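You operate a simulated robot arm through the tools that you are given. There is no shell and no other tool. Be economical: measure what you need, move in short steps, check, and stop when the job is done.

The job below is to be done with a simulated robot arm. You get a single attempt, and the scene is never put back.

Task
Bring the empty hook over the white stand, ready for rigging.
Fine: power switch on; within 6 cm of the stand's middle before lowering; down to chest height, 1.2 to 1.5 m; power switch off.
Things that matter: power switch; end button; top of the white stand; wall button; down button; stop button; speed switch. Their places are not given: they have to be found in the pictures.

Only the result counts: the job must be done as asked and must still hold three seconds after the hand-in. Knocking over, shifting, dropping, spilling or breaking anything else fails it.

Robot
A 7-joint arm with a two-finger parallel gripper, fixed in place. Base frame: the origin is at the foot of the arm, x ahead of it, y to its left, z up. Readings come in mm, rad, newtons and seconds.
With the tool pointing down near the work surface it reaches from about 240 to 680 mm from the base axis. Its first joint turns from -1.152 to 1.152 rad. Payload 1.57 kg.
The TCP is the grasp point between the finger pads, 30 mm short of the fingertips. In the tool frame z runs along the fingers and y along their closing line. The gripper opens to 110 mm. The fingers are 24 mm wide and 12 mm thick; the gripper's body (48 by 112 mm) begins 78 mm behind the TCP.
Orientation is that of the tool frame in the base frame, as a unit quaternion [x, y, z, w]. With the fingers straight down and closing along the base's y, the tool's x points along the base's -x, its y along +y and its z along -z.

Tools
- The arm moves only by the tool play_rows. Its argument "moves" is text: rows parted by semicolons, each of 7 numbers parted by spaces: the shift along the tool's x, y, z in units of 40 mm (1.0 is 40 mm), then the turn, a rotation vector about the tool's x, y, z in units of 5 degrees (1.0 is 5 degrees), then the finger opening in mm, from 0 to 110. In form: dx dy dz rx ry rz hand; .... A call has 1 to 8 rows; each row shifts and turns the commanded pose from where the row before left it, along the tool's axes as they then stand. A call with a number of a shift or a turn outside -1 to 1 is refused whole. Each row takes 0.2 s and may step no farther than 50 mm and 0.15 rad from the row before; otherwise, or with a gripper value out of range, the whole call is refused. A pose out of reach is approached as far as the arm can. The call stops where the force on the tool passes 90 N (or 10 N more than at its start, if that is more) or the arm is blocked; 0.2 s more then pass. The fingers move at their own pace (about 108 mm/s each) and stop on an object; they squeeze with about 39 N. The grip force told is the motor's: it shows also when the fingers shut on nothing. Time passes only in rows, and 0.2 s behind the last, so rows that do not move let the fingers close. The reply holds the time, the measured pose of the TCP, the force on the tool along the base axes, the opening and the grip force, in the units named above and with some noise.
- Cameras (640 x 400 px; columns grow to the right, rows downward): "scene" is fixed at [156.4, -380.3, 1416.7]; the picture's right is [0.86, -0.52, 0.00], its down [-0.24, -0.39, -0.89] and it looks along [0.46, 0.76, -0.46] (base axes); focal length 319 px, centre (320, 200). "wrist" rides on the gripper at [70, 16, -141] in the tool frame; the picture's right is [-0.23, 0.97, 0.00], its down [-0.85, -0.20, -0.48] and it looks along [-0.47, -0.11, 0.88] (tool axes); focal length 222 px, centre (320, 200).
- camera(camera): a new picture of that camera. The clock stands still meanwhile.
- measure_at(camera, pixels): for up to 12 pixels [column, row] of the newest picture of that camera ("zoom" is the newest enlarged one), the place [x, y, z] in the base frame of the surface seen there, good to about 2 mm. The clock stands still meanwhile.
- enlarge(camera, box): a new picture of the part [left, top, right, bottom] of that camera's present view, enlarged. The clock stands still meanwhile.
- finish_job(): hands the job in; it is judged then, once.

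Work in short steps. Measure before you move; look again where a grasp or a placing could have gone wrong, and mend it. You have 80 turns and 46 pictures in all, those below and enlarged ones among them. Open the gripper and draw the arm clear of the work before you hand the job in, unless the task says otherwise; then end with one line.

The tools are called after "Call:" as name(argument=value, ...) on one line, values as JSON. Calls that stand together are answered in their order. play_rows: Moves the arm, as the interface text tells. Its arguments: {"type":"object","properties":{"moves":{"type":"string"}},"required":["moves"]} The other tools are called the same way: camera (camera) takes a picture; measure_at (camera, pixels) gives the place of the surface under pixels of a picture; enlarge (camera, box) takes an enlarged picture of a part of a camera's view; finish_job () hands the job in.

At the start:

```text
t: 0.0
eef_pos: [307.0, 188.9, 1278.2]
tool_rot: [0.0, 1.0, 0.0, 0.0]
force: [0.7, 0.0, 0.4]
opening: 110.3
finger_force: 0.0
```

scene: 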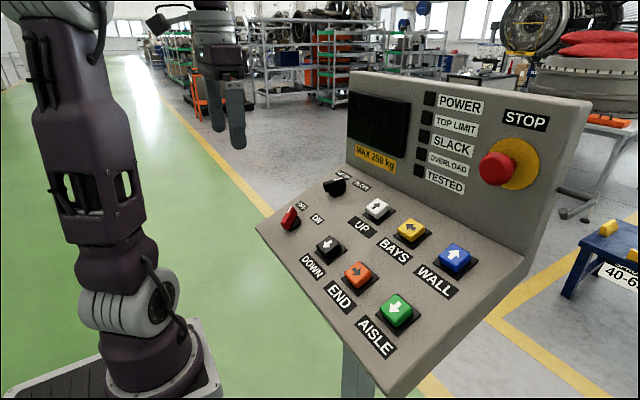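
wrist: 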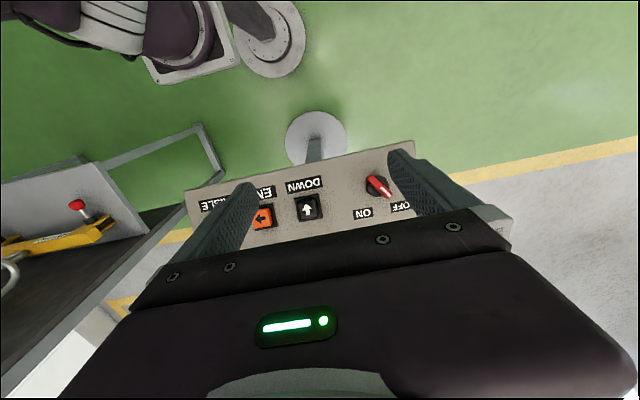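

The scene shows a control desk: red power switch near (290,217), speed switch (335,187), six buttons. I enlarge the desk and look for the hook and stand.

Call:
enlarge(camera="scene", box=[240, 160, 480, 360])

Call:
enlarge(camera="scene", box=[340, 0, 640, 200])

Call:
measure_at(camera="scene", pixels=[[289, 215], [290, 226], [335, 186], [377, 205], [411, 228], [454, 256], [329, 243], [358, 271], [396, 308], [496, 168], [300, 300], [480, 300]])

```text
2.00 times, centred on (360, 260) of scene
```

zoom: 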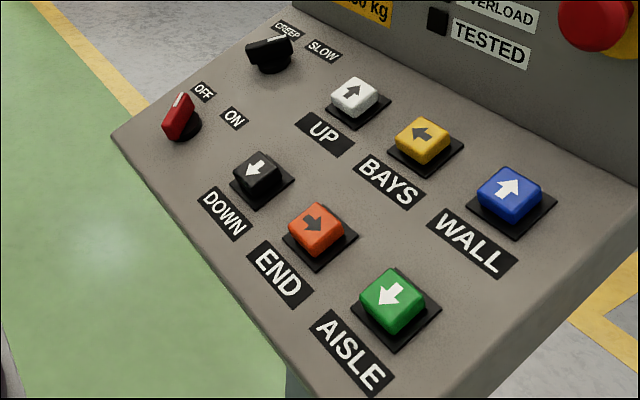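

```text
2.00 times, centred on (490, 100) of scene
```

zoom: 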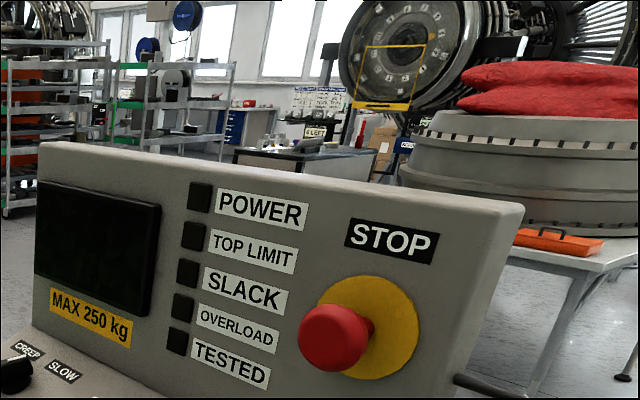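

```text
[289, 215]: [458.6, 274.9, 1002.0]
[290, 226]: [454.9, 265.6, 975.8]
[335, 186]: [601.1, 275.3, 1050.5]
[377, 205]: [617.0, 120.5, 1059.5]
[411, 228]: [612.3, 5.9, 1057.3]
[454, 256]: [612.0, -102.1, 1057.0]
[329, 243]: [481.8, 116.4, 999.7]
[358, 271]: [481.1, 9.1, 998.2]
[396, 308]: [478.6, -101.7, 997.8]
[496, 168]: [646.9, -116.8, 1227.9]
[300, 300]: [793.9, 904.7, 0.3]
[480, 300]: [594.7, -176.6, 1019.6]
```

The hook and stand are not in the scene view; the wrist picture shows something yellow at left (80,235). I enlarge that.

Call:
enlarge(camera="wrist", box=[0, 100, 240, 400])

Call:
measure_at(camera="wrist", pixels=[[76, 204], [80, 240], [8, 270], [20, 320], [30, 380], [50, 200], [160, 170], [270, 35], [376, 185], [262, 216], [307, 208], [4, 245]])

```text
1.33 times, centred on (120, 250) of wrist
```

zoom: 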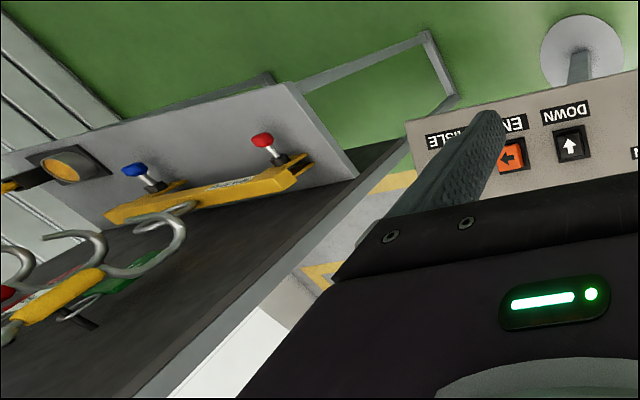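

```text
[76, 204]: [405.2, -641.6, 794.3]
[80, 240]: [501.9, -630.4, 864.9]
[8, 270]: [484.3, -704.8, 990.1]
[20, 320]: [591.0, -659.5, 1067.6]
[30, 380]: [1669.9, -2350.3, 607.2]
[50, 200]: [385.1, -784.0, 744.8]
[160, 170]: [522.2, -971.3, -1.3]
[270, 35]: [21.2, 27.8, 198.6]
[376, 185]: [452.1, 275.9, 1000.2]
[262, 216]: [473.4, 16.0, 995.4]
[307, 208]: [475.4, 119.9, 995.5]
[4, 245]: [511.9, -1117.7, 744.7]
```

The hook isn't in view there; the rigging trolley is at -y. I pitch the hand up and forward so the wrist camera can look over the desk into the hall.

Call:
play_rows(moves="-0.5 0 -0.3 0 -1 0 110; -0.5 0 -0.3 0 -1 0 110; -0.5 0 -0.3 0 -1 0 110; -0.5 0 -0.3 0 -1 0 110; -0.5 0 -0.3 0 -1 0 110; -0.5 0 -0.3 0 -1 0 110; -0.5 0 -0.3 0 -1 0 110; -0.5 0 -0.3 0 -1 0 110")

Call:
camera(camera="wrist")

```text
t: 1.8
eef_pos: [428.2, 188.2, 1414.2]
tool_rot: [0.0, 0.94, 0.0, 0.342]
force: [0.8, -0.8, -0.1]
opening: 110.2
finger_force: 0.0
```

```text
40 pictures are left
```

wrist: 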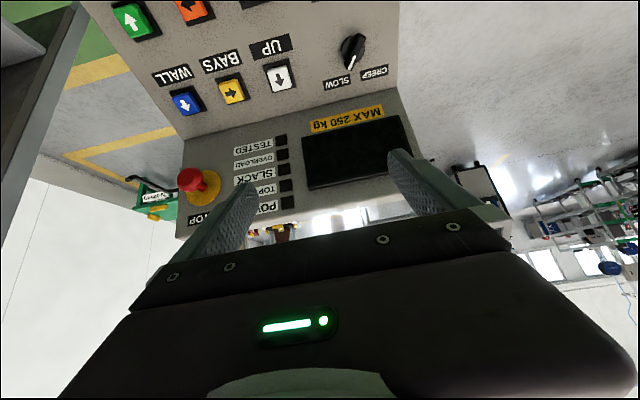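

The upside-down view shows a large white area lower left and a green object at (155,200). I measure these.

Call:
measure_at(camera="wrist", pixels=[[60, 230], [20, 330], [120, 240], [155, 200], [150, 212], [30, 170], [20, 60], [100, 180], [475, 180], [540, 265], [20, 250], [280, 230]])

Call:
enlarge(camera="wrist", box=[0, 100, 260, 300])

```text
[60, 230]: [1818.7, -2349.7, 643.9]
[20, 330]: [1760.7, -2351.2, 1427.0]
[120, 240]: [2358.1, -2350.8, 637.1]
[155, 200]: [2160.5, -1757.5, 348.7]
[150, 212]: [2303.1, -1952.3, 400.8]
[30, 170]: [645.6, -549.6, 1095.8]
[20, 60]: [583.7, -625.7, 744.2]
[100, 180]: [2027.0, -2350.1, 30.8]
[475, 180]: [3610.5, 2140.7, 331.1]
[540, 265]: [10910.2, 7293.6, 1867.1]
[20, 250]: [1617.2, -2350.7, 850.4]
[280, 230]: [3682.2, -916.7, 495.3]
```

```text
2.00 times, centred on (130, 200) of wrist
```

zoom: 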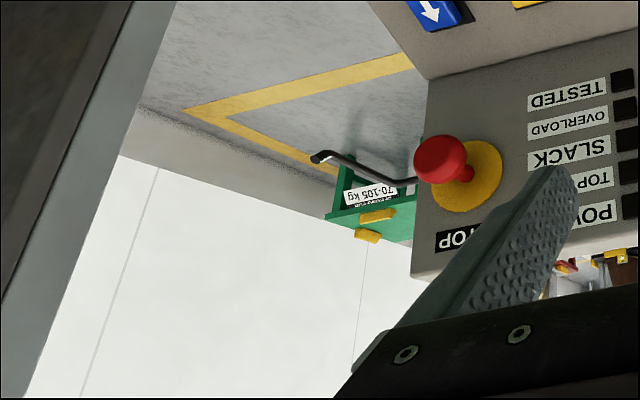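

The white area is a wall at y=-2350; weight stands are on the floor beyond the desk. I raise the hand to horizontal so I can then roll it to get an unobstructed view.

Call:
play_rows(moves="-0.4 0 -0.3 0 -1 0 110; -0.4 0 -0.3 0 -1 0 110; -0.4 0 -0.3 0 -1 0 110; -0.4 0 -0.3 0 -1 0 110; -0.4 0 -0.3 0 -1 0 110; -0.4 0 -0.3 0 -1 0 110; -0.4 0 -0.3 0 -1 0 110; -0.4 0 -0.3 0 -1 0 110")

Call:
play_rows(moves="0 0 0 0 0 1 110; 0 0 0 0 0 1 110; 0 0 0 0 0 1 110; 0 0 0 0 0 1 110; 0 0 0 0 0 1 110; 0 0 0 0 0 1 110; 0 0 0 0 0 1 110; 0 0 0 0 0 1 110")

Call:
play_rows(moves="0 0 0 0 0 1 110; 0 0 0 0 0 1 110; 0 0 0 0 0 1 110; 0 0 0 0 0 1 110; 0 0 0 0 0 1 110; 0 0 0 0 0 1 110; 0 0 0 0 0 1 110; 0 0 0 0 0 1 110")

Call:
camera(camera="wrist")

```text
t: 3.6
eef_pos: [416.5, 188.0, 1569.6]
tool_rot: [0.0, 0.766, -0.001, 0.643]
force: [0.1, -0.6, -0.1]
opening: 110.4
finger_force: 0.1
```

```text
t: 5.4
eef_pos: [416.1, 188.5, 1572.1]
tool_rot: [0.262, 0.719, 0.221, 0.604]
force: [-0.7, -0.7, 0.2]
opening: 109.9
finger_force: 0.1
```

```text
t: 7.2
eef_pos: [416.3, 188.8, 1570.9]
tool_rot: [0.492, 0.586, 0.414, 0.492]
force: [0.1, 0.0, 0.7]
opening: 109.9
finger_force: 0.0
```

```text
38 pictures are left
```

wrist: 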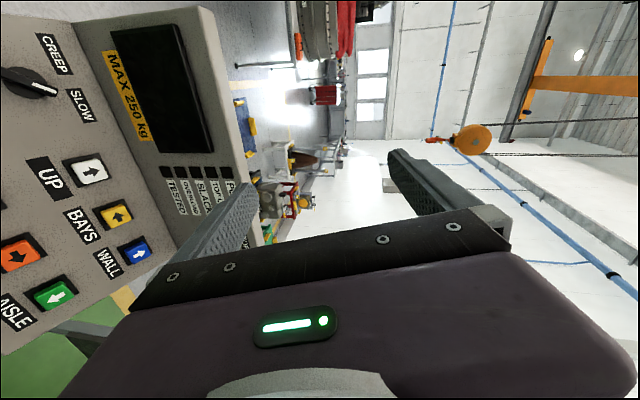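

At 80° roll, picture-right is up; an orange hook block hangs at about (470,138), and stands appear around (280,200). I measure and enlarge.

Call:
measure_at(camera="wrist", pixels=[[473, 138], [433, 139], [545, 155], [590, 90], [540, 80], [245, 120], [290, 200], [307, 202], [270, 230], [328, 95], [300, 158], [268, 200]])

Call:
enlarge(camera="wrist", box=[220, 80, 380, 260])

Call:
enlarge(camera="wrist", box=[400, 0, 640, 200])

```text
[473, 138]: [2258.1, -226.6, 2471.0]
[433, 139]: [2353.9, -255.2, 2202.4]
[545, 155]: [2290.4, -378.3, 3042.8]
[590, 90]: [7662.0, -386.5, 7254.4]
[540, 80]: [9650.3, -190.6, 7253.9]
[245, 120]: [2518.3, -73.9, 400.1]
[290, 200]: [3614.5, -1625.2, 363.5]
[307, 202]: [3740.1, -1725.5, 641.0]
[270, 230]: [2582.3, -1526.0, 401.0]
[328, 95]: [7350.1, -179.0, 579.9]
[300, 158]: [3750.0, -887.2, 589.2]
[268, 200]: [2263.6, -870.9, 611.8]
```

```text
2.22 times, centred on (300, 170) of wrist
```

zoom: 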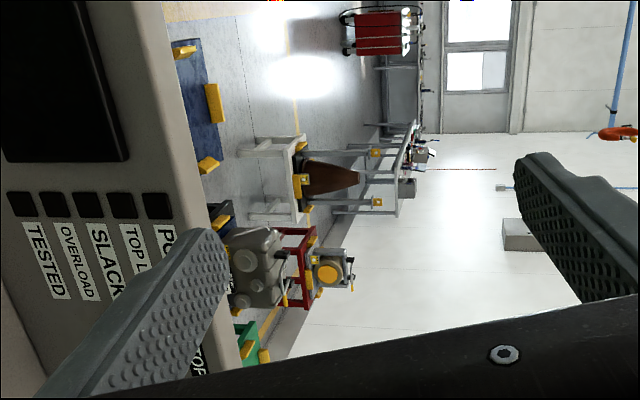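

```text
2.00 times, centred on (520, 100) of wrist
```

zoom: 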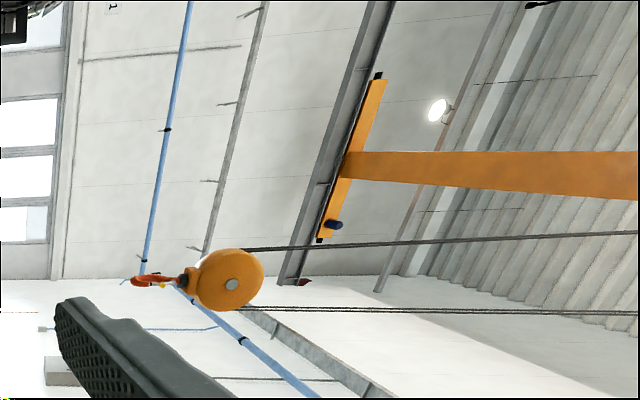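

I see a white stand at zoom (275,180) with a brown cone. I zoom in to find its middle.

Call:
enlarge(camera="wrist", box=[260, 120, 340, 200])

Call:
measure_at(camera="zoom", pixels=[[320, 200], [230, 150], [230, 270], [310, 150], [310, 270], [270, 120], [300, 130], [160, 150], [160, 270], [350, 200], [270, 290], [390, 200]])

```text
5.00 times, centred on (300, 160) of wrist
```

zoom: 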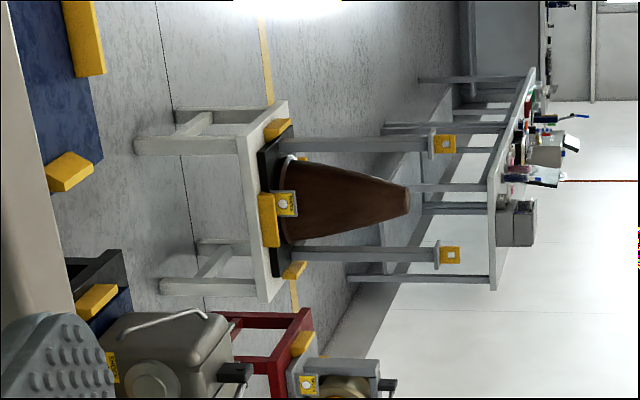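

```text
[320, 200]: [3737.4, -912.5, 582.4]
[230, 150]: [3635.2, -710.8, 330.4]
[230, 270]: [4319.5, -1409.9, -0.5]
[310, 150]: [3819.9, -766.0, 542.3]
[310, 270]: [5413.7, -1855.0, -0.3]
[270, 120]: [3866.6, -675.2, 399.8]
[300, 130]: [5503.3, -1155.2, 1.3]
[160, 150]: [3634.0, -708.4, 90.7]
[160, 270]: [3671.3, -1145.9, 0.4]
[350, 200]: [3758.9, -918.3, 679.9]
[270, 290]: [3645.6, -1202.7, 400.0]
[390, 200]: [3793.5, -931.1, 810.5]
```

I measure the white stand's corner points and other key points, such as the hook tip.

Call:
measure_at(camera="zoom", pixels=[[242, 140], [243, 143], [265, 300], [268, 300], [286, 105], [282, 105], [288, 103], [246, 160], [252, 200], [262, 270], [408, 200], [435, 143]])

Call:
enlarge(camera="wrist", box=[410, 100, 510, 180])

```text
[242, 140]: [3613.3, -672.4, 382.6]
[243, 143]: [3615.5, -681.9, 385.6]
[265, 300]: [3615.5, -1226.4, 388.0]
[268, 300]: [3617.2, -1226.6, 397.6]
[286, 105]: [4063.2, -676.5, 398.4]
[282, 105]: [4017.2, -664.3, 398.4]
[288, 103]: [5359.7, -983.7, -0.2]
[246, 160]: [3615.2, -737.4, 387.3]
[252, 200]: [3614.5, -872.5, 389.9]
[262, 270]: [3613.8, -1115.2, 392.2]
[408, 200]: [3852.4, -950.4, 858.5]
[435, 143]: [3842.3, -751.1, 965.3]
```

```text
5.00 times, centred on (460, 140) of wrist
```

zoom: 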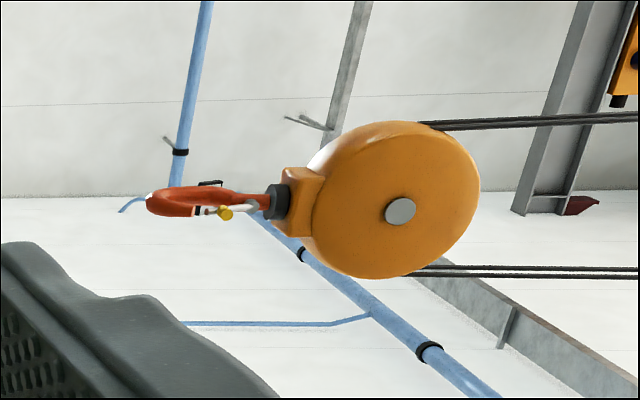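

I measure the hook: tip, body and sheave.

Call:
measure_at(camera="zoom", pixels=[[150, 203], [165, 212], [190, 195], [235, 198], [260, 201], [280, 201], [400, 212], [330, 200], [460, 200], [500, 271], [500, 123], [300, 190]])

```text
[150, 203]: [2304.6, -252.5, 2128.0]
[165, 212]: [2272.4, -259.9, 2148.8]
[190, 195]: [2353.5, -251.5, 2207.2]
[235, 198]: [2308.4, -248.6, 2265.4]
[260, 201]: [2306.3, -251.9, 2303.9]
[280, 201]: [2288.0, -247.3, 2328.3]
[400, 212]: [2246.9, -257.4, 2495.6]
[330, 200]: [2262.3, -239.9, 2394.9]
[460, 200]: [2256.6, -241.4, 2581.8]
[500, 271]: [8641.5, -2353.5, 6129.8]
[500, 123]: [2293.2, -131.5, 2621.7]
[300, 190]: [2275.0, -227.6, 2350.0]
```

Stand middle ≈ (3840,-950); hook ≈ (2307,-250), bottom z≈2128. Now I take close views of the two rotary switches with the scene camera.

Call:
enlarge(camera="scene", box=[265, 165, 385, 240])

Call:
measure_at(camera="zoom", pixels=[[125, 265], [145, 262], [122, 295], [150, 243], [190, 205], [280, 285], [150, 310], [370, 85], [400, 100], [380, 130], [430, 50], [520, 100]])

```text
5.33 times, centred on (325, 202) of scene
```

zoom: 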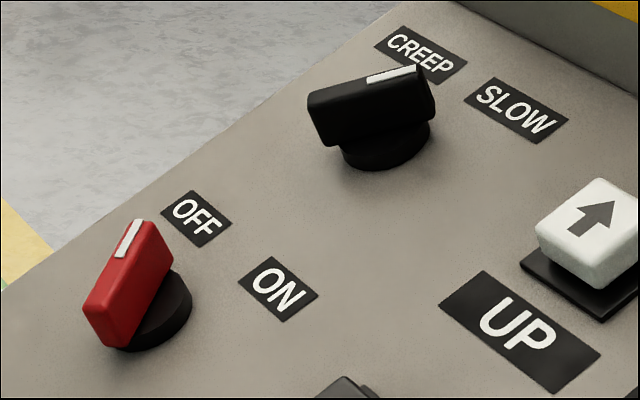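

```text
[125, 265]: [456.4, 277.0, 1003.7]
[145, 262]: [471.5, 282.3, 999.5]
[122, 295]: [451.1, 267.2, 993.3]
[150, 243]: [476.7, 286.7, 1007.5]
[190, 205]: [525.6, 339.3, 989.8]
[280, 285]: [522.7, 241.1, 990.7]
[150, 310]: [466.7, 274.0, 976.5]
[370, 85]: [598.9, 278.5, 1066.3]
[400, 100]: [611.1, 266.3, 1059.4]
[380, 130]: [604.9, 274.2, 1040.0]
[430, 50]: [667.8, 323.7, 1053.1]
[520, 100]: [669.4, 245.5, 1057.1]
```

I measure ridge ends and bases of both knobs.

Call:
measure_at(camera="zoom", pixels=[[95, 300], [103, 285], [120, 250], [135, 225], [120, 256], [112, 325], [165, 255], [320, 100], [340, 92], [400, 75], [422, 72], [432, 100]])

Call:
measure_at(camera="zoom", pixels=[[90, 298], [142, 222], [130, 330], [150, 290], [185, 310], [180, 335], [325, 135], [410, 68], [345, 160], [410, 150], [425, 130], [240, 180]])

```text
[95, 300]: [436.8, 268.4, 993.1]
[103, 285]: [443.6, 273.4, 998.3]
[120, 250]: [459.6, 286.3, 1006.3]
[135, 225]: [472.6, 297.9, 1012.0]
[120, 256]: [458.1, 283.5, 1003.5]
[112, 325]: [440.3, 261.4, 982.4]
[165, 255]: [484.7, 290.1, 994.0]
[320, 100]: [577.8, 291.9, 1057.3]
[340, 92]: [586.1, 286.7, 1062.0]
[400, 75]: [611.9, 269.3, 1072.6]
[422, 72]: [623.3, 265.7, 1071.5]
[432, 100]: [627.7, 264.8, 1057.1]
```

```text
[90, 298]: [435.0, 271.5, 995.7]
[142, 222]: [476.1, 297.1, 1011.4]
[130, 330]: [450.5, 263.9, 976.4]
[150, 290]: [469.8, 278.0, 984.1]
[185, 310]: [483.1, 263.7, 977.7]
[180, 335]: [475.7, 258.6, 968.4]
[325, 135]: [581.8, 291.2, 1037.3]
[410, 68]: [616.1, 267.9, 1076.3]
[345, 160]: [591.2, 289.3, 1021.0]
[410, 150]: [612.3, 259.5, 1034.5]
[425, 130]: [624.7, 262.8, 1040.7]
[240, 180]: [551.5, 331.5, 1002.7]
```

Power knob: ridge at +30° points to OFF, needs 60° turn towards -y; speed knob points to SLOW. I unroll the hand and pitch it to be normal to the desk (about 24°).

Call:
play_rows(moves="0 0 0 0 0 -1 80; 0 0 0 0 0 -1 80; 0 0 0 0 0 -1 80; 0 0 0 0 0 -1 80; 0 0 0 0 0 -1 80; 0 0 0 0 0 -1 80; 0 0 0 0 0 -1 80; 0 0 0 0 0 -1 80")

Call:
play_rows(moves="0 0 0 0 0 -1 80; 0 0 0 0 0 -1 80; 0 0 0 0 0 -1 80; 0 0 0 0 0 -1 80; 0 0 0 0 0 -1 80; 0 0 0 0 0 -1 80; 0 0 0 0 0 -1 80; 0 0 0 0 0 -1 80")

Call:
play_rows(moves="0 0.3 0 0 1 0 80; 0 0.3 0 0 1 0 80; 0 0.3 0 0 1 0 80; 0 0.3 0 0 1 0 80; 0 0.3 0 0 1 0 80; 0 0.3 0 0 1 0 80; 0 0.3 0 0 1 0 80; 0 0.2 0 0 1 0 80")

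Call:
play_rows(moves="0 0 1 0 1 0 80; 0 0 1 0 1 0 80; 0 0 1 0 1 0 80; 0 0 1 0 0.2 0 80; 0 0 1 0 0 0 80; 0 0 1 0 0 0 80")

```text
t: 9.0
eef_pos: [416.1, 188.5, 1570.9]
tool_rot: [0.262, 0.72, 0.219, 0.604]
force: [0.2, 0.0, -0.2]
opening: 80.0
finger_force: 0.0
```

```text
t: 10.8
eef_pos: [416.7, 189.0, 1569.6]
tool_rot: [-0.001, 0.766, -0.001, 0.643]
force: [0.2, -0.9, -0.1]
opening: 80.2
finger_force: 0.1
```

```text
t: 12.6
eef_pos: [414.3, 225.3, 1480.6]
tool_rot: [0.0, 0.924, 0.0, 0.382]
force: [0.3, 0.4, -0.6]
opening: 80.0
finger_force: 0.0
out of reach, approached as far as the arm can: row 3, 4, 5, 6, 7, 8
```

```text
t: 14.0
eef_pos: [549.2, 222.8, 1284.1]
tool_rot: [0.001, 0.968, 0.001, 0.25]
force: [-0.2, 0.0, 0.1]
opening: 80.0
finger_force: 0.1
```

The hand is at (549,223,1284) with pitch ~29°; I move towards the approach point above the power knob (420,280,1086).

Call:
play_rows(moves="0.83 0.24 0.4 0 0 0 80; 0.83 0.24 0.4 0 0 0 80; 0.83 0.24 0.4 0 0 0 80; 0.83 0.24 0.4 0 0 0 80; 0.83 0.24 0.4 0 0 0 80; 0.83 0.24 0.4 0 0 0 80; 0 0 0 0 0 0 80")

```text
t: 15.6
eef_pos: [420.7, 283.6, 1104.3]
tool_rot: [0.0, 0.968, 0.0, 0.25]
force: [-0.7, 0.0, 0.0]
opening: 80.1
finger_force: 0.1
```

Pitch is 29°, so I correct by 5° and roll -30° to line the fingers up with the ridge, then look.

Call:
play_rows(moves="0 0 0 0 1 0 80; 0 0 0 0 0 -1 80; 0 0 0 0 0 -1 80; 0 0 0 0 0 -1 80; 0 0 0 0 0 -1 80; 0 0 0 0 0 -1 80; 0 0 0 0 0 -1 80; 0 0 0 0 0 0 80")

Call:
camera(camera="wrist")

Call:
measure_at(camera="wrist", pixels=[[320, 150], [320, 170], [320, 130], [300, 150], [340, 150]])

```text
t: 17.4
eef_pos: [421.6, 281.9, 1103.9]
tool_rot: [-0.253, 0.945, -0.055, 0.201]
force: [-0.1, 0.5, 0.2]
opening: 80.1
finger_force: 0.1
```

```text
32 pictures are left
```

wrist: 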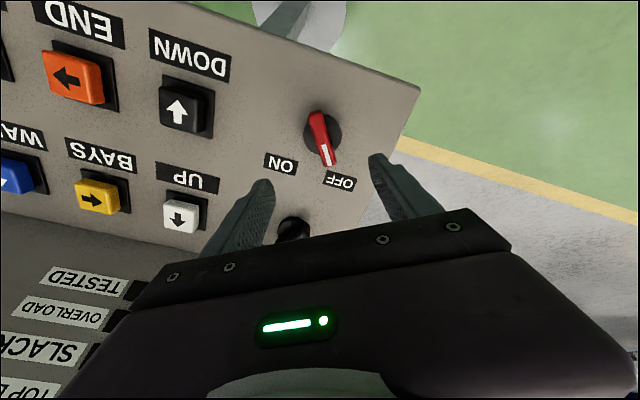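

```text
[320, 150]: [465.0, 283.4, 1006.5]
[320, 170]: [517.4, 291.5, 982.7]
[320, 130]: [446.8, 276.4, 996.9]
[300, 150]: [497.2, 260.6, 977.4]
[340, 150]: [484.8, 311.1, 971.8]
```

Fingers straddle the ridge (centre ≈ (455,280,1003)). I descend 94 mm along the tool with a small correction.

Call:
play_rows(moves="0.2 0.06 0.4 0 0 0 60; 0 0 0.65 0 0 0 60; 0 0 0.65 0 0 0 60; 0 0 0.65 0 0 0 60; 0 0 0 0 0 0 60")

Call:
camera(camera="wrist")

Call:
enlarge(camera="scene", box=[220, 130, 380, 240])

```text
t: 18.6
eef_pos: [453.1, 280.1, 1014.8]
tool_rot: [-0.254, 0.945, -0.054, 0.201]
force: [-0.4, 0.2, 0.4]
opening: 60.0
finger_force: 0.0
```

```text
31 pictures are left
```

wrist: 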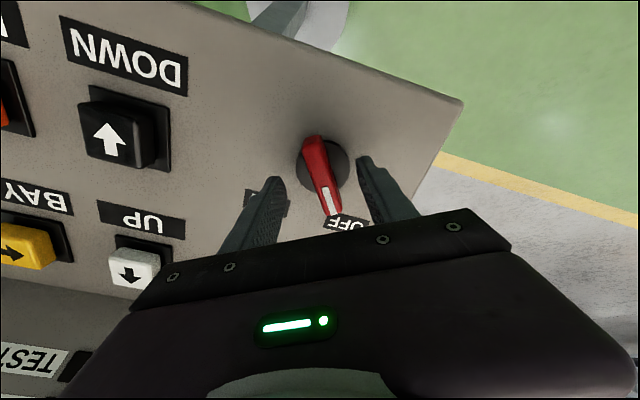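

```text
3.64 times, centred on (300, 185) of scene
```

zoom: 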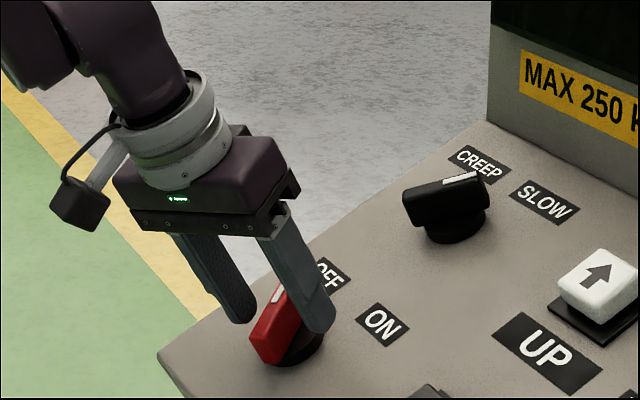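

The fingers straddle the ridge near its middle. I close and turn +60°.

Call:
play_rows(moves="0 0 0 0 0 0 0; 0 0 0 0 0 0 0; 0 0 0 0 0 0 0")

Call:
play_rows(moves="0 0 0 0 0 1 0; 0 0 0 0 0 1 0; 0 0 0 0 0 1 0; 0 0 0 0 0 1 0; 0 0 0 0 0 1 0; 0 0 0 0 0 1 0")

Call:
play_rows(moves="0 0 0 0 0 1 0; 0 0 0 0 0 1 0; 0 0 0 0 0 1 0; 0 0 0 0 0 1 0; 0 0 0 0 0 1 0; 0 0 0 0 0 1 0; 0 0 0 0 0 0 0")

Call:
camera(camera="scene")

```text
t: 19.4
eef_pos: [453.2, 282.8, 1014.1]
tool_rot: [-0.255, 0.944, -0.052, 0.202]
force: [-5.6, 20.8, -12.9]
opening: 16.0
finger_force: 30.7
```

```text
t: 20.8
eef_pos: [454.0, 280.5, 1015.1]
tool_rot: [0.001, 0.978, 0.001, 0.209]
force: [-12.9, 23.2, 4.3]
opening: 16.1
finger_force: 31.5
```

```text
t: 22.4
eef_pos: [453.8, 281.0, 1014.2]
tool_rot: [0.253, 0.945, 0.055, 0.201]
force: [-17.7, 18.6, 11.0]
opening: 15.7
finger_force: 31.3
```

```text
29 pictures are left
```

scene: 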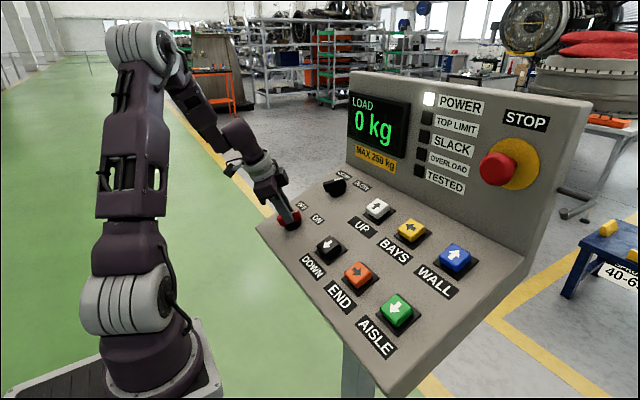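

Power is on (lamp lit, LOAD 0 kg). I release and back off, then roll to 80° and tilt so the camera can watch the hook while I press END.

Call:
play_rows(moves="0 0 0 0 0 0 60; 0 0 0 0 0 0 60; 0 0 -0.5 0 0 0 60; 0 0 -0.8 0 0 0 60; 0 0 -0.8 0 0 0 60; 0 0 -0.8 0 0 0 40; 0 0 0 0 0 1 0; 0 0 0 0 0 1 0")

Call:
play_rows(moves="0 0 0 0 0 1 0; 0 0 0 0 0 1 0; 0 0 0 0 0 1 0; 0 0 0 0 0 1 0; 0 0 0 0 0 1 0; 0 0 0 0 0 1 0; 0 0 0 0 0 1 0; 0 0 0 0 0 1 0")

Call:
play_rows(moves="-0.957 -0.169 0 -0.985 -0.174 0 0; -0.957 -0.169 0 -0.985 -0.174 0 0; -0.957 -0.169 0 -0.985 -0.174 0 0; -0.957 -0.169 0 -0.985 -0.174 0 0; -0.957 -0.169 0 -0.985 -0.174 0 0; -0.957 -0.169 0 -0.985 -0.174 0 0; -0.957 -0.169 0 -0.985 -0.174 0 0; 0 0 0 0 0 0 0")

Call:
camera(camera="wrist")

```text
t: 24.2
eef_pos: [406.0, 280.4, 1120.0]
tool_rot: [0.335, 0.919, 0.072, 0.195]
force: [0.5, 0.4, 0.8]
opening: 0.2
finger_force: 21.2
```

```text
t: 26.0
eef_pos: [405.6, 280.0, 1119.7]
tool_rot: [0.629, 0.749, 0.134, 0.16]
force: [0.4, -0.3, 0.5]
opening: 0.1
finger_force: 21.4
```

```text
t: 27.8
eef_pos: [423.6, 34.9, 1163.5]
tool_rot: [0.554, 0.665, 0.326, 0.381]
force: [0.0, -0.2, 0.1]
opening: 0.0
finger_force: 21.6
out of reach, approached as far as the arm can: row 2, 3, 4, 7
```

```text
28 pictures are left
```

wrist: 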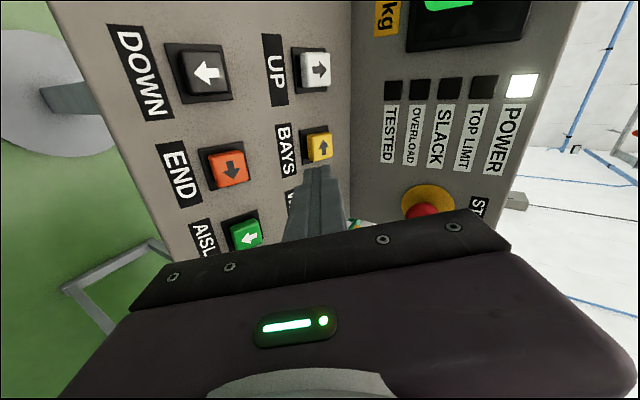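

The hook just shows at the right edge (635,130). I move down to the approach point over END, tool at 60° pitch.

Call:
play_rows(moves="-0.074 -0.514 0.44 0 0 0 0; -0.074 -0.514 0.44 0 0 0 0; -0.074 -0.514 0.44 0 0 0 0; -0.074 -0.514 0.44 0 0 0 0; 0 0 0 0 0 0 0")

Call:
enlarge(camera="scene", box=[270, 180, 430, 300])

```text
t: 29.0
eef_pos: [424.6, 34.2, 1154.3]
tool_rot: [0.56, 0.667, 0.317, 0.377]
force: [-0.4, 0.0, 0.3]
opening: 0.0
finger_force: 21.2
out of reach, approached as far as the arm can: row 1, 2, 3, 4
```

```text
3.33 times, centred on (350, 240) of scene
```

zoom: 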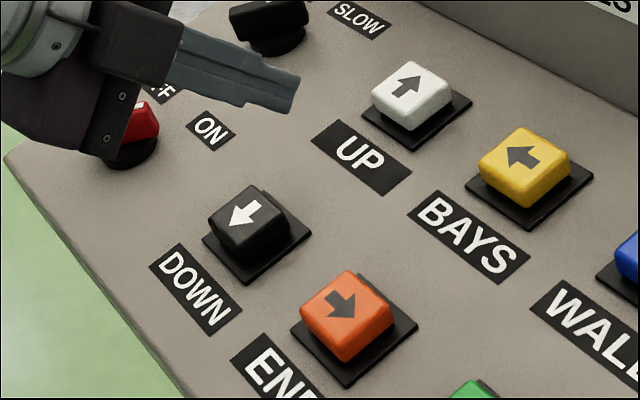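

A steep END press is out of reach; I'll press END normal to the desk instead. I pitch back to ~25°.

Call:
play_rows(moves="0 0 0 0.985 0.174 0 0; 0 0 0 0.985 0.174 0 0; 0 0 0 0.985 0.174 0 0; 0 0 0 0.985 0.174 0 0; 0 0 0 0.985 0.174 0 0; 0 0 0 0.985 0.174 0 0; 0 0 0 0.985 0.174 0 0; 0 0 0 0 0 0 0")

```text
t: 30.8
eef_pos: [418.5, 29.2, 1144.7]
tool_rot: [0.629, 0.75, 0.134, 0.158]
force: [0.0, 0.4, -0.1]
opening: 0.0
finger_force: 21.4
out of reach, approached as far as the arm can: row 1, 2
```

Pitch is 24° and roll 80°. I approach END to 40 mm above along the normal.

Call:
play_rows(moves="-0.16 -0.05 0.745 0 0 0 0; -0.16 -0.05 0.745 0 0 0 0; -0.16 -0.05 0.745 0 0 0 0; 0 0 0 0 0 0 0")

Call:
camera(camera="wrist")

Call:
enlarge(camera="scene", box=[270, 180, 430, 300])

```text
t: 31.8
eef_pos: [401.2, 11.1, 1089.8]
tool_rot: [0.629, 0.749, 0.133, 0.16]
force: [0.3, -0.2, 0.0]
opening: 0.0
finger_force: 21.2
out of reach, approached as far as the arm can: row 1, 2, 3
```

```text
26 pictures are left
```

wrist: 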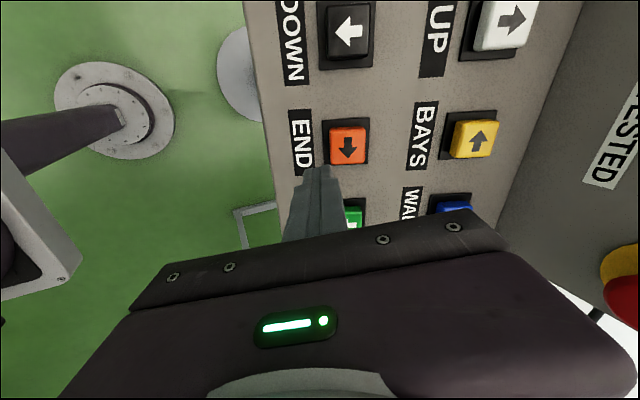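

```text
3.33 times, centred on (350, 240) of scene
```

zoom: 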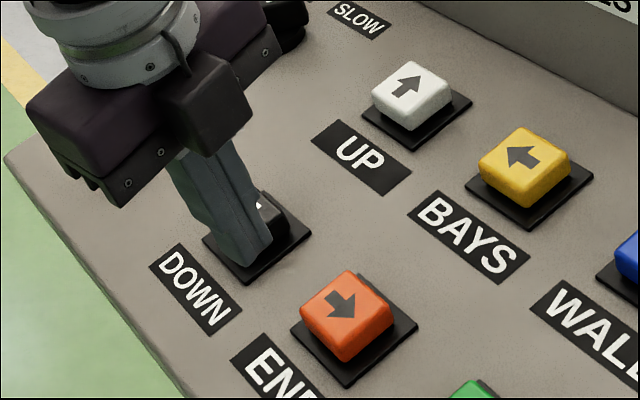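

Reach is limited with this roll, so I raise a little and unroll to zero.

Call:
play_rows(moves="0 0 -0.7 0 0 -1 0; 0 0 -0.5 0 0 -1 0; 0 0 0 0 0 -1 0; 0 0 0 0 0 -1 0; 0 0 0 0 0 -1 0; 0 0 0 0 0 -1 0; 0 0 0 0 0 -1 0; 0 0 0 0 0 -1 0")

Call:
play_rows(moves="0 0 0 0 0 -1 0; 0 0 0 0 0 -1 0; 0 0 0 0 0 -1 0; 0 0 0 0 0 -1 0; 0 0 0 0 0 -1 0; 0 0 0 0 0 -1 0; 0 0 0 0 0 -1 0; 0 0 0 0 0 -1 0")

```text
t: 33.6
eef_pos: [380.6, 11.3, 1134.2]
tool_rot: [0.334, 0.919, 0.071, 0.197]
force: [-0.4, -0.2, 0.2]
opening: 0.0
finger_force: 20.8
```

```text
t: 35.4
eef_pos: [380.3, 11.1, 1133.7]
tool_rot: [-0.001, 0.978, 0.0, 0.208]
force: [-0.7, 0.4, -0.7]
opening: 0.0
finger_force: 22.1
```

Now clean at roll 0. I move to the END approach point (452,9,1062).

Call:
play_rows(moves="-0.304 -0.017 0.79 0 0 0 0; -0.304 -0.017 0.79 0 0 0 0; -0.304 -0.017 0.79 0 0 0 0; 0 0 0 0 0 0 0")

Call:
enlarge(camera="scene", box=[270, 180, 430, 300])

```text
t: 36.4
eef_pos: [404.9, 0.5, 1095.8]
tool_rot: [-0.001, 0.978, -0.001, 0.209]
force: [0.2, -0.1, 0.7]
opening: 0.0
finger_force: 21.0
out of reach, approached as far as the arm can: row 2, 3
```

```text
3.33 times, centred on (350, 240) of scene
```

zoom: 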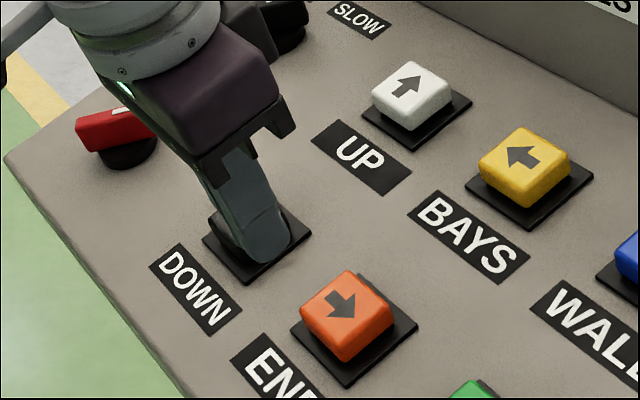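

Still short of reach; I look at the arm's configuration.

Call:
camera(camera="scene")

```text
23 pictures are left
```

scene: 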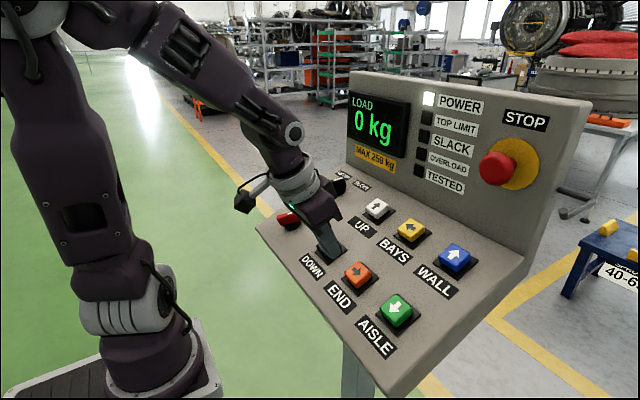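

The wrist seems limited when tilted forward at this short radius. I raise and set the tool vertical, then move over END.

Call:
play_rows(moves="0 0 -0.5 0 1 0 0; 0 0 -0.5 0 1 0 0; 0 0 -0.3 0 1 0 0; 0 0 0 0 1 0 0; 0 0 0 0 0.8 0 0; -0.8 0.1 0 0 0 0 0; -0.8 0.1 0 0 0 0 0; 0 0 0 0 0 0 0")

```text
t: 38.2
eef_pos: [325.9, -20.1, 1156.1]
tool_rot: [0.001, 1.0, -0.001, 0.0]
force: [-0.1, 1.0, 0.4]
opening: 0.1
finger_force: 21.5
out of reach, approached as far as the arm can: row 2, 3, 4, 5, 6, 7
```

The elbow posture seems to have drifted into a limit. I go back to the start pose (307,189,1278) to recover.

Call:
play_rows(moves="0 0 -0.8 0 0 0 0; 0 0 -0.8 0 0 0 0; 0 0 -0.8 0 0 0 0; 0 0.9 -0.6 0 0 0 0; 0 0.9 0 0 0 0 0; 0 0.9 0 0 0 0 0; 0.1 0.9 0 0 0 0 0; 0.1 0.9 0 0 0 0 0")

Call:
camera(camera="scene")

```text
t: 40.0
eef_pos: [265.1, 18.7, 1246.9]
tool_rot: [-0.001, 1.0, -0.002, 0.002]
force: [-0.3, -0.5, -0.4]
opening: 0.0
finger_force: 21.3
out of reach, approached as far as the arm can: row 3, 4, 5, 6, 7, 8
```

```text
22 pictures are left
```

scene: 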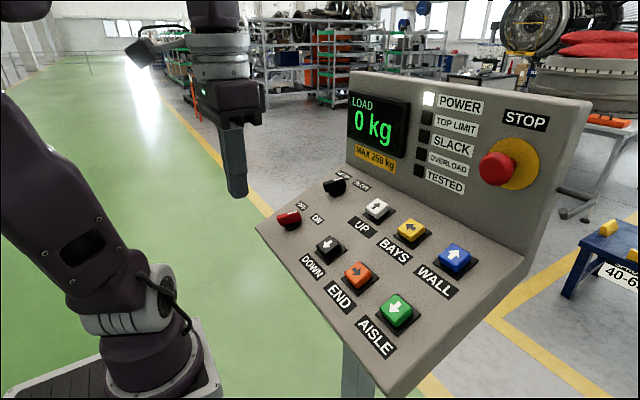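

The arm is folded too far back. I move outward (+x) to unfold it and see if it follows.

Call:
play_rows(moves="-0.5 0 0 0 0 0 0; -0.5 0 0 0 0 0 0; -0.5 0 0 0 0 0 0; -0.5 0 0 0 0 0 0")

```text
t: 41.0
eef_pos: [315.5, -12.5, 1237.4]
tool_rot: [0.0, 1.0, -0.001, 0.002]
force: [0.1, -0.4, 0.5]
opening: 0.0
finger_force: 21.1
out of reach, approached as far as the arm can: row 1, 2, 3, 4
```

It slides along a joint limit. I try roll in the negative direction, which may free the elbow.

Call:
play_rows(moves="0 0 0 0 0 -1 0; 0 0 0 0 0 -1 0; 0 0 0 0 0 -1 0; 0 0 0 0 0 -1 0; 0 0 0 0 0 -1 0; 0 0 0 0 0 -1 0")

Call:
play_rows(moves="-0.4 0 0 0 0 0 0; -0.4 0 0 0 0 0 0; 0 0.4 0 0 0 0 0; 0 0.4 0 0 0 0 0")

```text
t: 42.4
eef_pos: [222.1, 25.2, 1219.1]
tool_rot: [-0.256, 0.967, -0.005, 0.005]
force: [0.7, 0.9, 0.4]
opening: 0.0
finger_force: 21.5
out of reach, approached as far as the arm can: row 1, 2, 3, 4, 5, 6
```

```text
t: 43.4
eef_pos: [217.7, 26.9, 1196.9]
tool_rot: [-0.259, 0.966, -0.001, 0.002]
force: [0.4, 0.4, -0.8]
opening: 0.1
finger_force: 21.4
out of reach, approached as far as the arm can: row 1, 2, 3, 4
```

Negative roll pulls it inward, so I roll the other way, to +10°, and then move outward.

Call:
play_rows(moves="-0.3 0 0 0 0 1 0; -0.3 0 0 0 0 1 0; -0.3 0 0 0 0 1 0; -0.3 0 0 0 0 1 0; -0.3 0 0 0 0 1 0; -0.3 0 0 0 0 1 0; -0.3 0 0 0 0 1 0; -0.3 0 0 0 0 1 0")

Call:
play_rows(moves="-0.3 0 0 0 0 1 0; -0.3 0 0 0 0 1 0; -0.3 0 0 0 0 1 0; -0.3 0 0 0 0 1 0; -0.3 0 0 0 0 1 0; -0.3 0 0 0 0 1 0; -0.3 0 0 0 0 1 0; -0.3 0 0 0 0 1 0")

Call:
camera(camera="scene")

```text
t: 45.2
eef_pos: [300.4, 15.7, 1189.8]
tool_rot: [0.088, 0.996, -0.001, 0.002]
force: [0.7, -0.6, -0.3]
opening: 0.1
finger_force: 21.4
out of reach, approached as far as the arm can: row 2, 3, 4, 5, 6, 7, 8
```

```text
t: 47.0
eef_pos: [337.0, -51.2, 1187.1]
tool_rot: [0.424, 0.906, 0.0, 0.001]
force: [1.6, -0.5, 0.7]
opening: 0.2
finger_force: 21.0
out of reach, approached as far as the arm can: row 1, 2, 3, 4, 5, 6, 7, 8
```

```text
21 pictures are left
```

scene: 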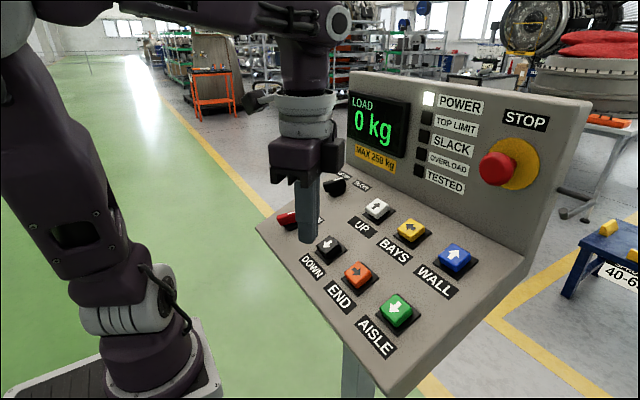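

To understand the arm's posture, I measure points on its links in this picture.

Call:
measure_at(camera="scene", pixels=[[150, 375], [150, 345], [100, 305], [155, 305], [110, 260], [80, 200], [40, 130], [20, 60], [130, 5], [220, 10], [335, 22], [305, 110]])

Call:
enlarge(camera="scene", box=[0, 200, 300, 400])

```text
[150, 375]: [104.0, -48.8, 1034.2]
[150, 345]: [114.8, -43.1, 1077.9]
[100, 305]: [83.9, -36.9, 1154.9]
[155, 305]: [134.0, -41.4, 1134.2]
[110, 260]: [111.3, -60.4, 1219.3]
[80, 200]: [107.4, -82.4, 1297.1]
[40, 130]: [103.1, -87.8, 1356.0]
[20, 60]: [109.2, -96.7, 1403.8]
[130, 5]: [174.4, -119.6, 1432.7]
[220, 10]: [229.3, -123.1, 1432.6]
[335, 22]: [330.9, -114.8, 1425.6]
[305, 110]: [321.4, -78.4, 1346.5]
```

```text
2.00 times, centred on (150, 300) of scene
```

zoom: 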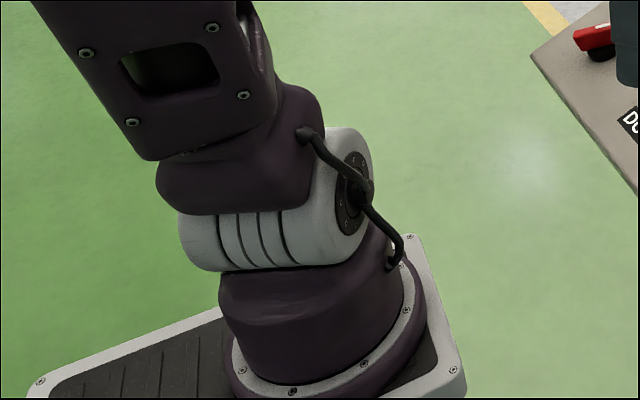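

The first joint sits near its +66° limit with the elbow thrown back. I retrace: roll to 80°, then move towards +y where things were reachable.

Call:
play_rows(moves="0 0 0 0 0 1 0; 0 0 0 0 0 1 0; 0 0 0 0 0 1 0; 0 0 0 0 0 1 0; 0 0 0 0 0 1 0; 0 0 0 0 0 1 0")

Call:
play_rows(moves="0.7 0.12 0 0 0 0 0; 0.7 0.12 0 0 0 0 0; 0.7 0.12 0 0 0 0 0; 0.7 0.12 0 0 0 0 0; 0.7 0.12 0 0 0 0 0; 0.7 0.12 0 0 0 0 0")

```text
t: 48.4
eef_pos: [337.1, -51.1, 1188.9]
tool_rot: [0.643, 0.766, 0.0, 0.001]
force: [0.1, 0.0, -0.8]
opening: 0.0
finger_force: 21.4
```

```text
t: 49.8
eef_pos: [276.0, 33.0, 1176.2]
tool_rot: [0.642, 0.767, 0.001, 0.001]
force: [-0.2, -0.5, -0.4]
opening: 0.1
finger_force: 21.8
out of reach, approached as far as the arm can: row 1, 2, 3, 4, 5, 6
```

Still sliding on a limit. I try lifting straight up to bring the elbow upright.

Call:
play_rows(moves="0 0 -0.7 0 0 0 0; 0 0 -0.7 0 0 0 0; 0 0 -0.7 0 0 0 0; 0 0 -0.7 0 0 0 0")

Call:
play_rows(moves="0 0 -0.5 -0.985 -0.174 0 0; 0 0 -0.5 -0.985 -0.174 0 0; 0 0 -0.5 -0.985 -0.174 0 0; 0 0 -0.5 -0.985 -0.174 0 0; 0 0 0 -0.985 -0.174 0 0; 0 0 0 -0.985 -0.174 0 0")

Call:
measure_at(camera="scene", pixels=[[100, 305]])

```text
t: 50.8
eef_pos: [268.2, 8.7, 1282.4]
tool_rot: [0.643, 0.766, 0.0, 0.003]
force: [0.1, 0.3, -0.8]
opening: 0.0
finger_force: 21.5
out of reach, approached as far as the arm can: row 1, 2, 3, 4
```

```text
t: 52.2
eef_pos: [258.9, 8.8, 1361.0]
tool_rot: [0.62, 0.74, 0.167, 0.199]
force: [0.7, 0.6, 0.4]
opening: 0.1
finger_force: 21.1
```

```text
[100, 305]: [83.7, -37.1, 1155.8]
```

That works: no limit now. I keep rising and pitching up towards the earlier lookout pose.

Call:
play_rows(moves="-0.06 0.4 -0.5 -0.985 -0.174 0 0; -0.06 0.45 -0.4 -0.985 -0.174 0 0; -0.06 0.5 -0.3 -0.985 -0.174 0 0; -0.06 0.6 -0.2 -0.985 -0.174 0 0; -0.06 0.6 0 -0.985 -0.174 0 0; -0.06 0.6 0.3 -0.985 -0.174 0 0; -0.06 0.6 0.5 0 0 0 0; -0.06 0.6 0.5 0 0 0 0")

Call:
camera(camera="scene")

```text
t: 54.0
eef_pos: [384.6, 20.0, 1508.6]
tool_rot: [0.557, 0.663, 0.321, 0.383]
force: [0.3, -0.1, 0.1]
opening: 0.2
finger_force: 20.7
```

```text
19 pictures are left
```

scene: 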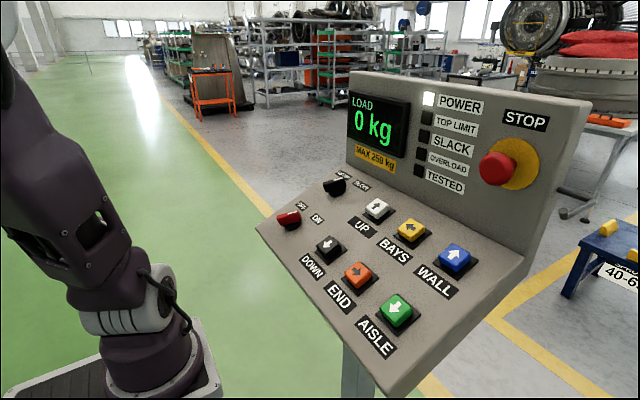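

Reachable, but the elbow is still thrown back. I now stretch out towards +y/+x at height to straighten the arm out of that posture.

Call:
play_rows(moves="0.9 0.1 0.3 0 0 0 0; 0.9 0.1 0.3 0 0 0 0; 0.9 0.1 0.3 0 0 0 0; 0.9 0.1 0.3 0 0 0 0; 0.9 0.1 0.3 0 0 0 0; 0.9 0.1 0.3 0 0 0 0; 0.9 0.1 0.3 0 0 0 0; 0.9 0.1 0.3 0 0 0 0")

Call:
play_rows(moves="0.5 -0.3 0.8 0 0 0 0; 0.5 -0.3 0.8 0 0 0 0; 0.5 -0.3 0.8 0 0 0 0; 0.5 -0.3 0.8 0 0 0 0")

Call:
camera(camera="scene")

```text
t: 55.8
eef_pos: [459.0, 310.3, 1442.7]
tool_rot: [0.556, 0.664, 0.322, 0.383]
force: [-0.1, 0.2, 1.2]
opening: 0.0
finger_force: 21.5
```

```text
t: 56.8
eef_pos: [540.0, 379.3, 1325.9]
tool_rot: [0.556, 0.664, 0.321, 0.384]
force: [0.1, 0.0, -0.4]
opening: 0.1
finger_force: 21.7
```

```text
18 pictures are left
```

scene: 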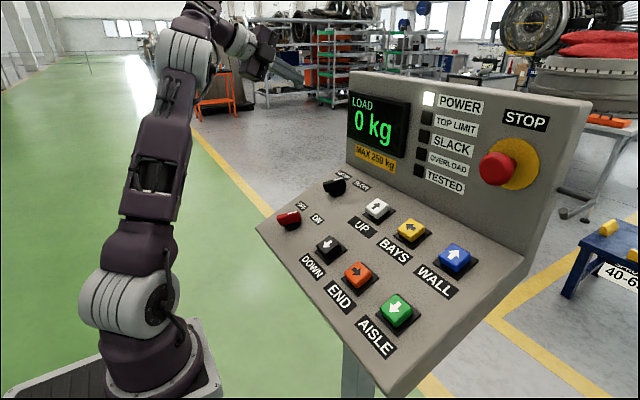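

The elbow has flipped to a healthy forward posture. I unroll to 0 here, then pitch down to ~25°.

Call:
play_rows(moves="0 0 0 0 0 -1 0; 0 0 0 0 0 -1 0; 0 0 0 0 0 -1 0; 0 0 0 0 0 -1 0; 0 0 0 0 0 -1 0; 0 0 0 0 0 -1 0; 0 0 0 0 0 -1 0; 0 0 0 0 0 -1 0")

Call:
play_rows(moves="0 0 0 0 0 -1 0; 0 0 0 0 0 -1 0; 0 0 0 0 0 -1 0; 0 0 0 0 0 -1 0; 0 0 0 0 0 -1 0; 0 0 0 0 0 -1 0; 0 0 0 0 0 -1 0; 0 0 0 0 0 -1 0")

Call:
play_rows(moves="0 -0.8 0 0 1 0 0; 0 -0.8 0 0 1 0 0; 0 -0.8 0 0 1 0 0; 0 -0.8 0 0 1 0 0; 0 -0.8 0 0 1 0 0; 0 -0.8 0 0 1 0 0; 0 -0.8 0 0 1 0 0; 0 -0.8 0 0 0.2 0 0")

Call:
camera(camera="scene")

```text
t: 58.6
eef_pos: [539.2, 380.1, 1325.5]
tool_rot: [0.296, 0.814, 0.17, 0.47]
force: [-0.8, 0.4, -0.5]
opening: 0.2
finger_force: 21.1
```

```text
t: 60.4
eef_pos: [539.6, 379.4, 1326.5]
tool_rot: [0.0, 0.866, -0.001, 0.5]
force: [0.4, 0.6, 0.2]
opening: 0.0
finger_force: 21.2
```

```text
t: 62.2
eef_pos: [539.1, 123.1, 1325.4]
tool_rot: [0.0, 0.979, 0.001, 0.206]
force: [0.3, -0.6, -0.6]
opening: 0.0
finger_force: 21.3
```

```text
17 pictures are left
```

scene: 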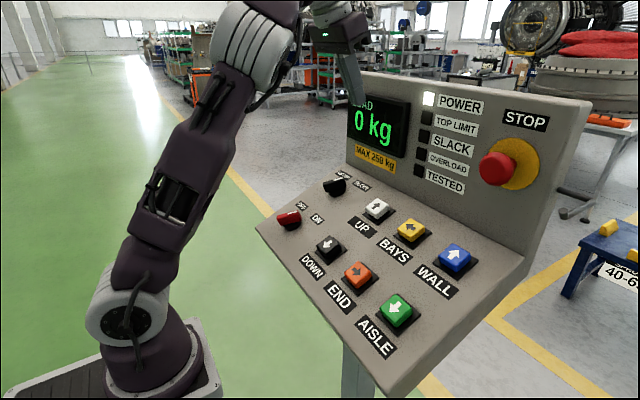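

Posture is good now. I move to the approach point 40 mm above WALL (583,-102,1121).

Call:
play_rows(moves="0.132 -0.703 0.639 0 0 0 0; 0.132 -0.703 0.639 0 0 0 0; 0.132 -0.703 0.639 0 0 0 0; 0.132 -0.703 0.639 0 0 0 0; 0.132 -0.703 0.639 0 0 0 0; 0.132 -0.703 0.639 0 0 0 0; 0.132 -0.703 0.639 0 0 0 0; 0.132 -0.703 0.639 0 0 0 0")

Call:
camera(camera="wrist")

Call:
measure_at(camera="scene", pixels=[[454, 256], [447, 252], [461, 258], [455, 248], [452, 264], [455, 270], [440, 265], [480, 262]])

```text
t: 64.0
eef_pos: [583.5, -100.3, 1121.9]
tool_rot: [0.0, 0.978, -0.001, 0.208]
force: [-0.3, -0.2, -0.1]
opening: 0.1
finger_force: 21.0
```

```text
16 pictures are left
```

wrist: 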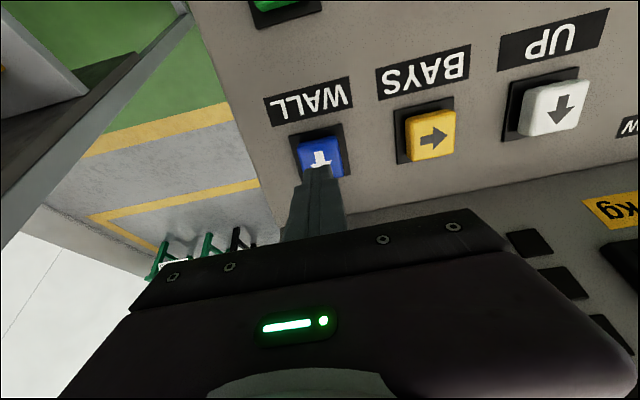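

```text
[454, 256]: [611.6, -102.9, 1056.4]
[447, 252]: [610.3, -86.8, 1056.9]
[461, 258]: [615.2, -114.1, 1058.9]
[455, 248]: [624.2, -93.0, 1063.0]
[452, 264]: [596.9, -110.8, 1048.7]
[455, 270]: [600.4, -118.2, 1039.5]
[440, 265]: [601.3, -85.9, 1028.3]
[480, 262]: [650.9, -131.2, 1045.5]
```

Tip is aligned over WALL. I press down stepwise and hold briefly, then read the force.

Call:
play_rows(moves="0 0 0.9 0 0 0 0; 0 0 0.1 0 0 0 0; 0 0 0.1 0 0 0 0; 0 0 0.1 0 0 0 0")

Call:
enlarge(camera="scene", box=[340, 60, 540, 300])

```text
t: 65.0
eef_pos: [601.7, -102.6, 1078.3]
tool_rot: [0.001, 0.978, 0.0, 0.208]
force: [-2.6, -0.9, 4.1]
opening: 0.0
finger_force: 21.9
```

```text
1.67 times, centred on (440, 180) of scene
```

zoom: 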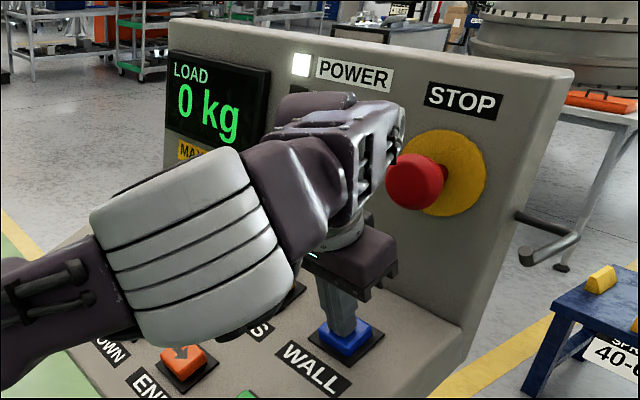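

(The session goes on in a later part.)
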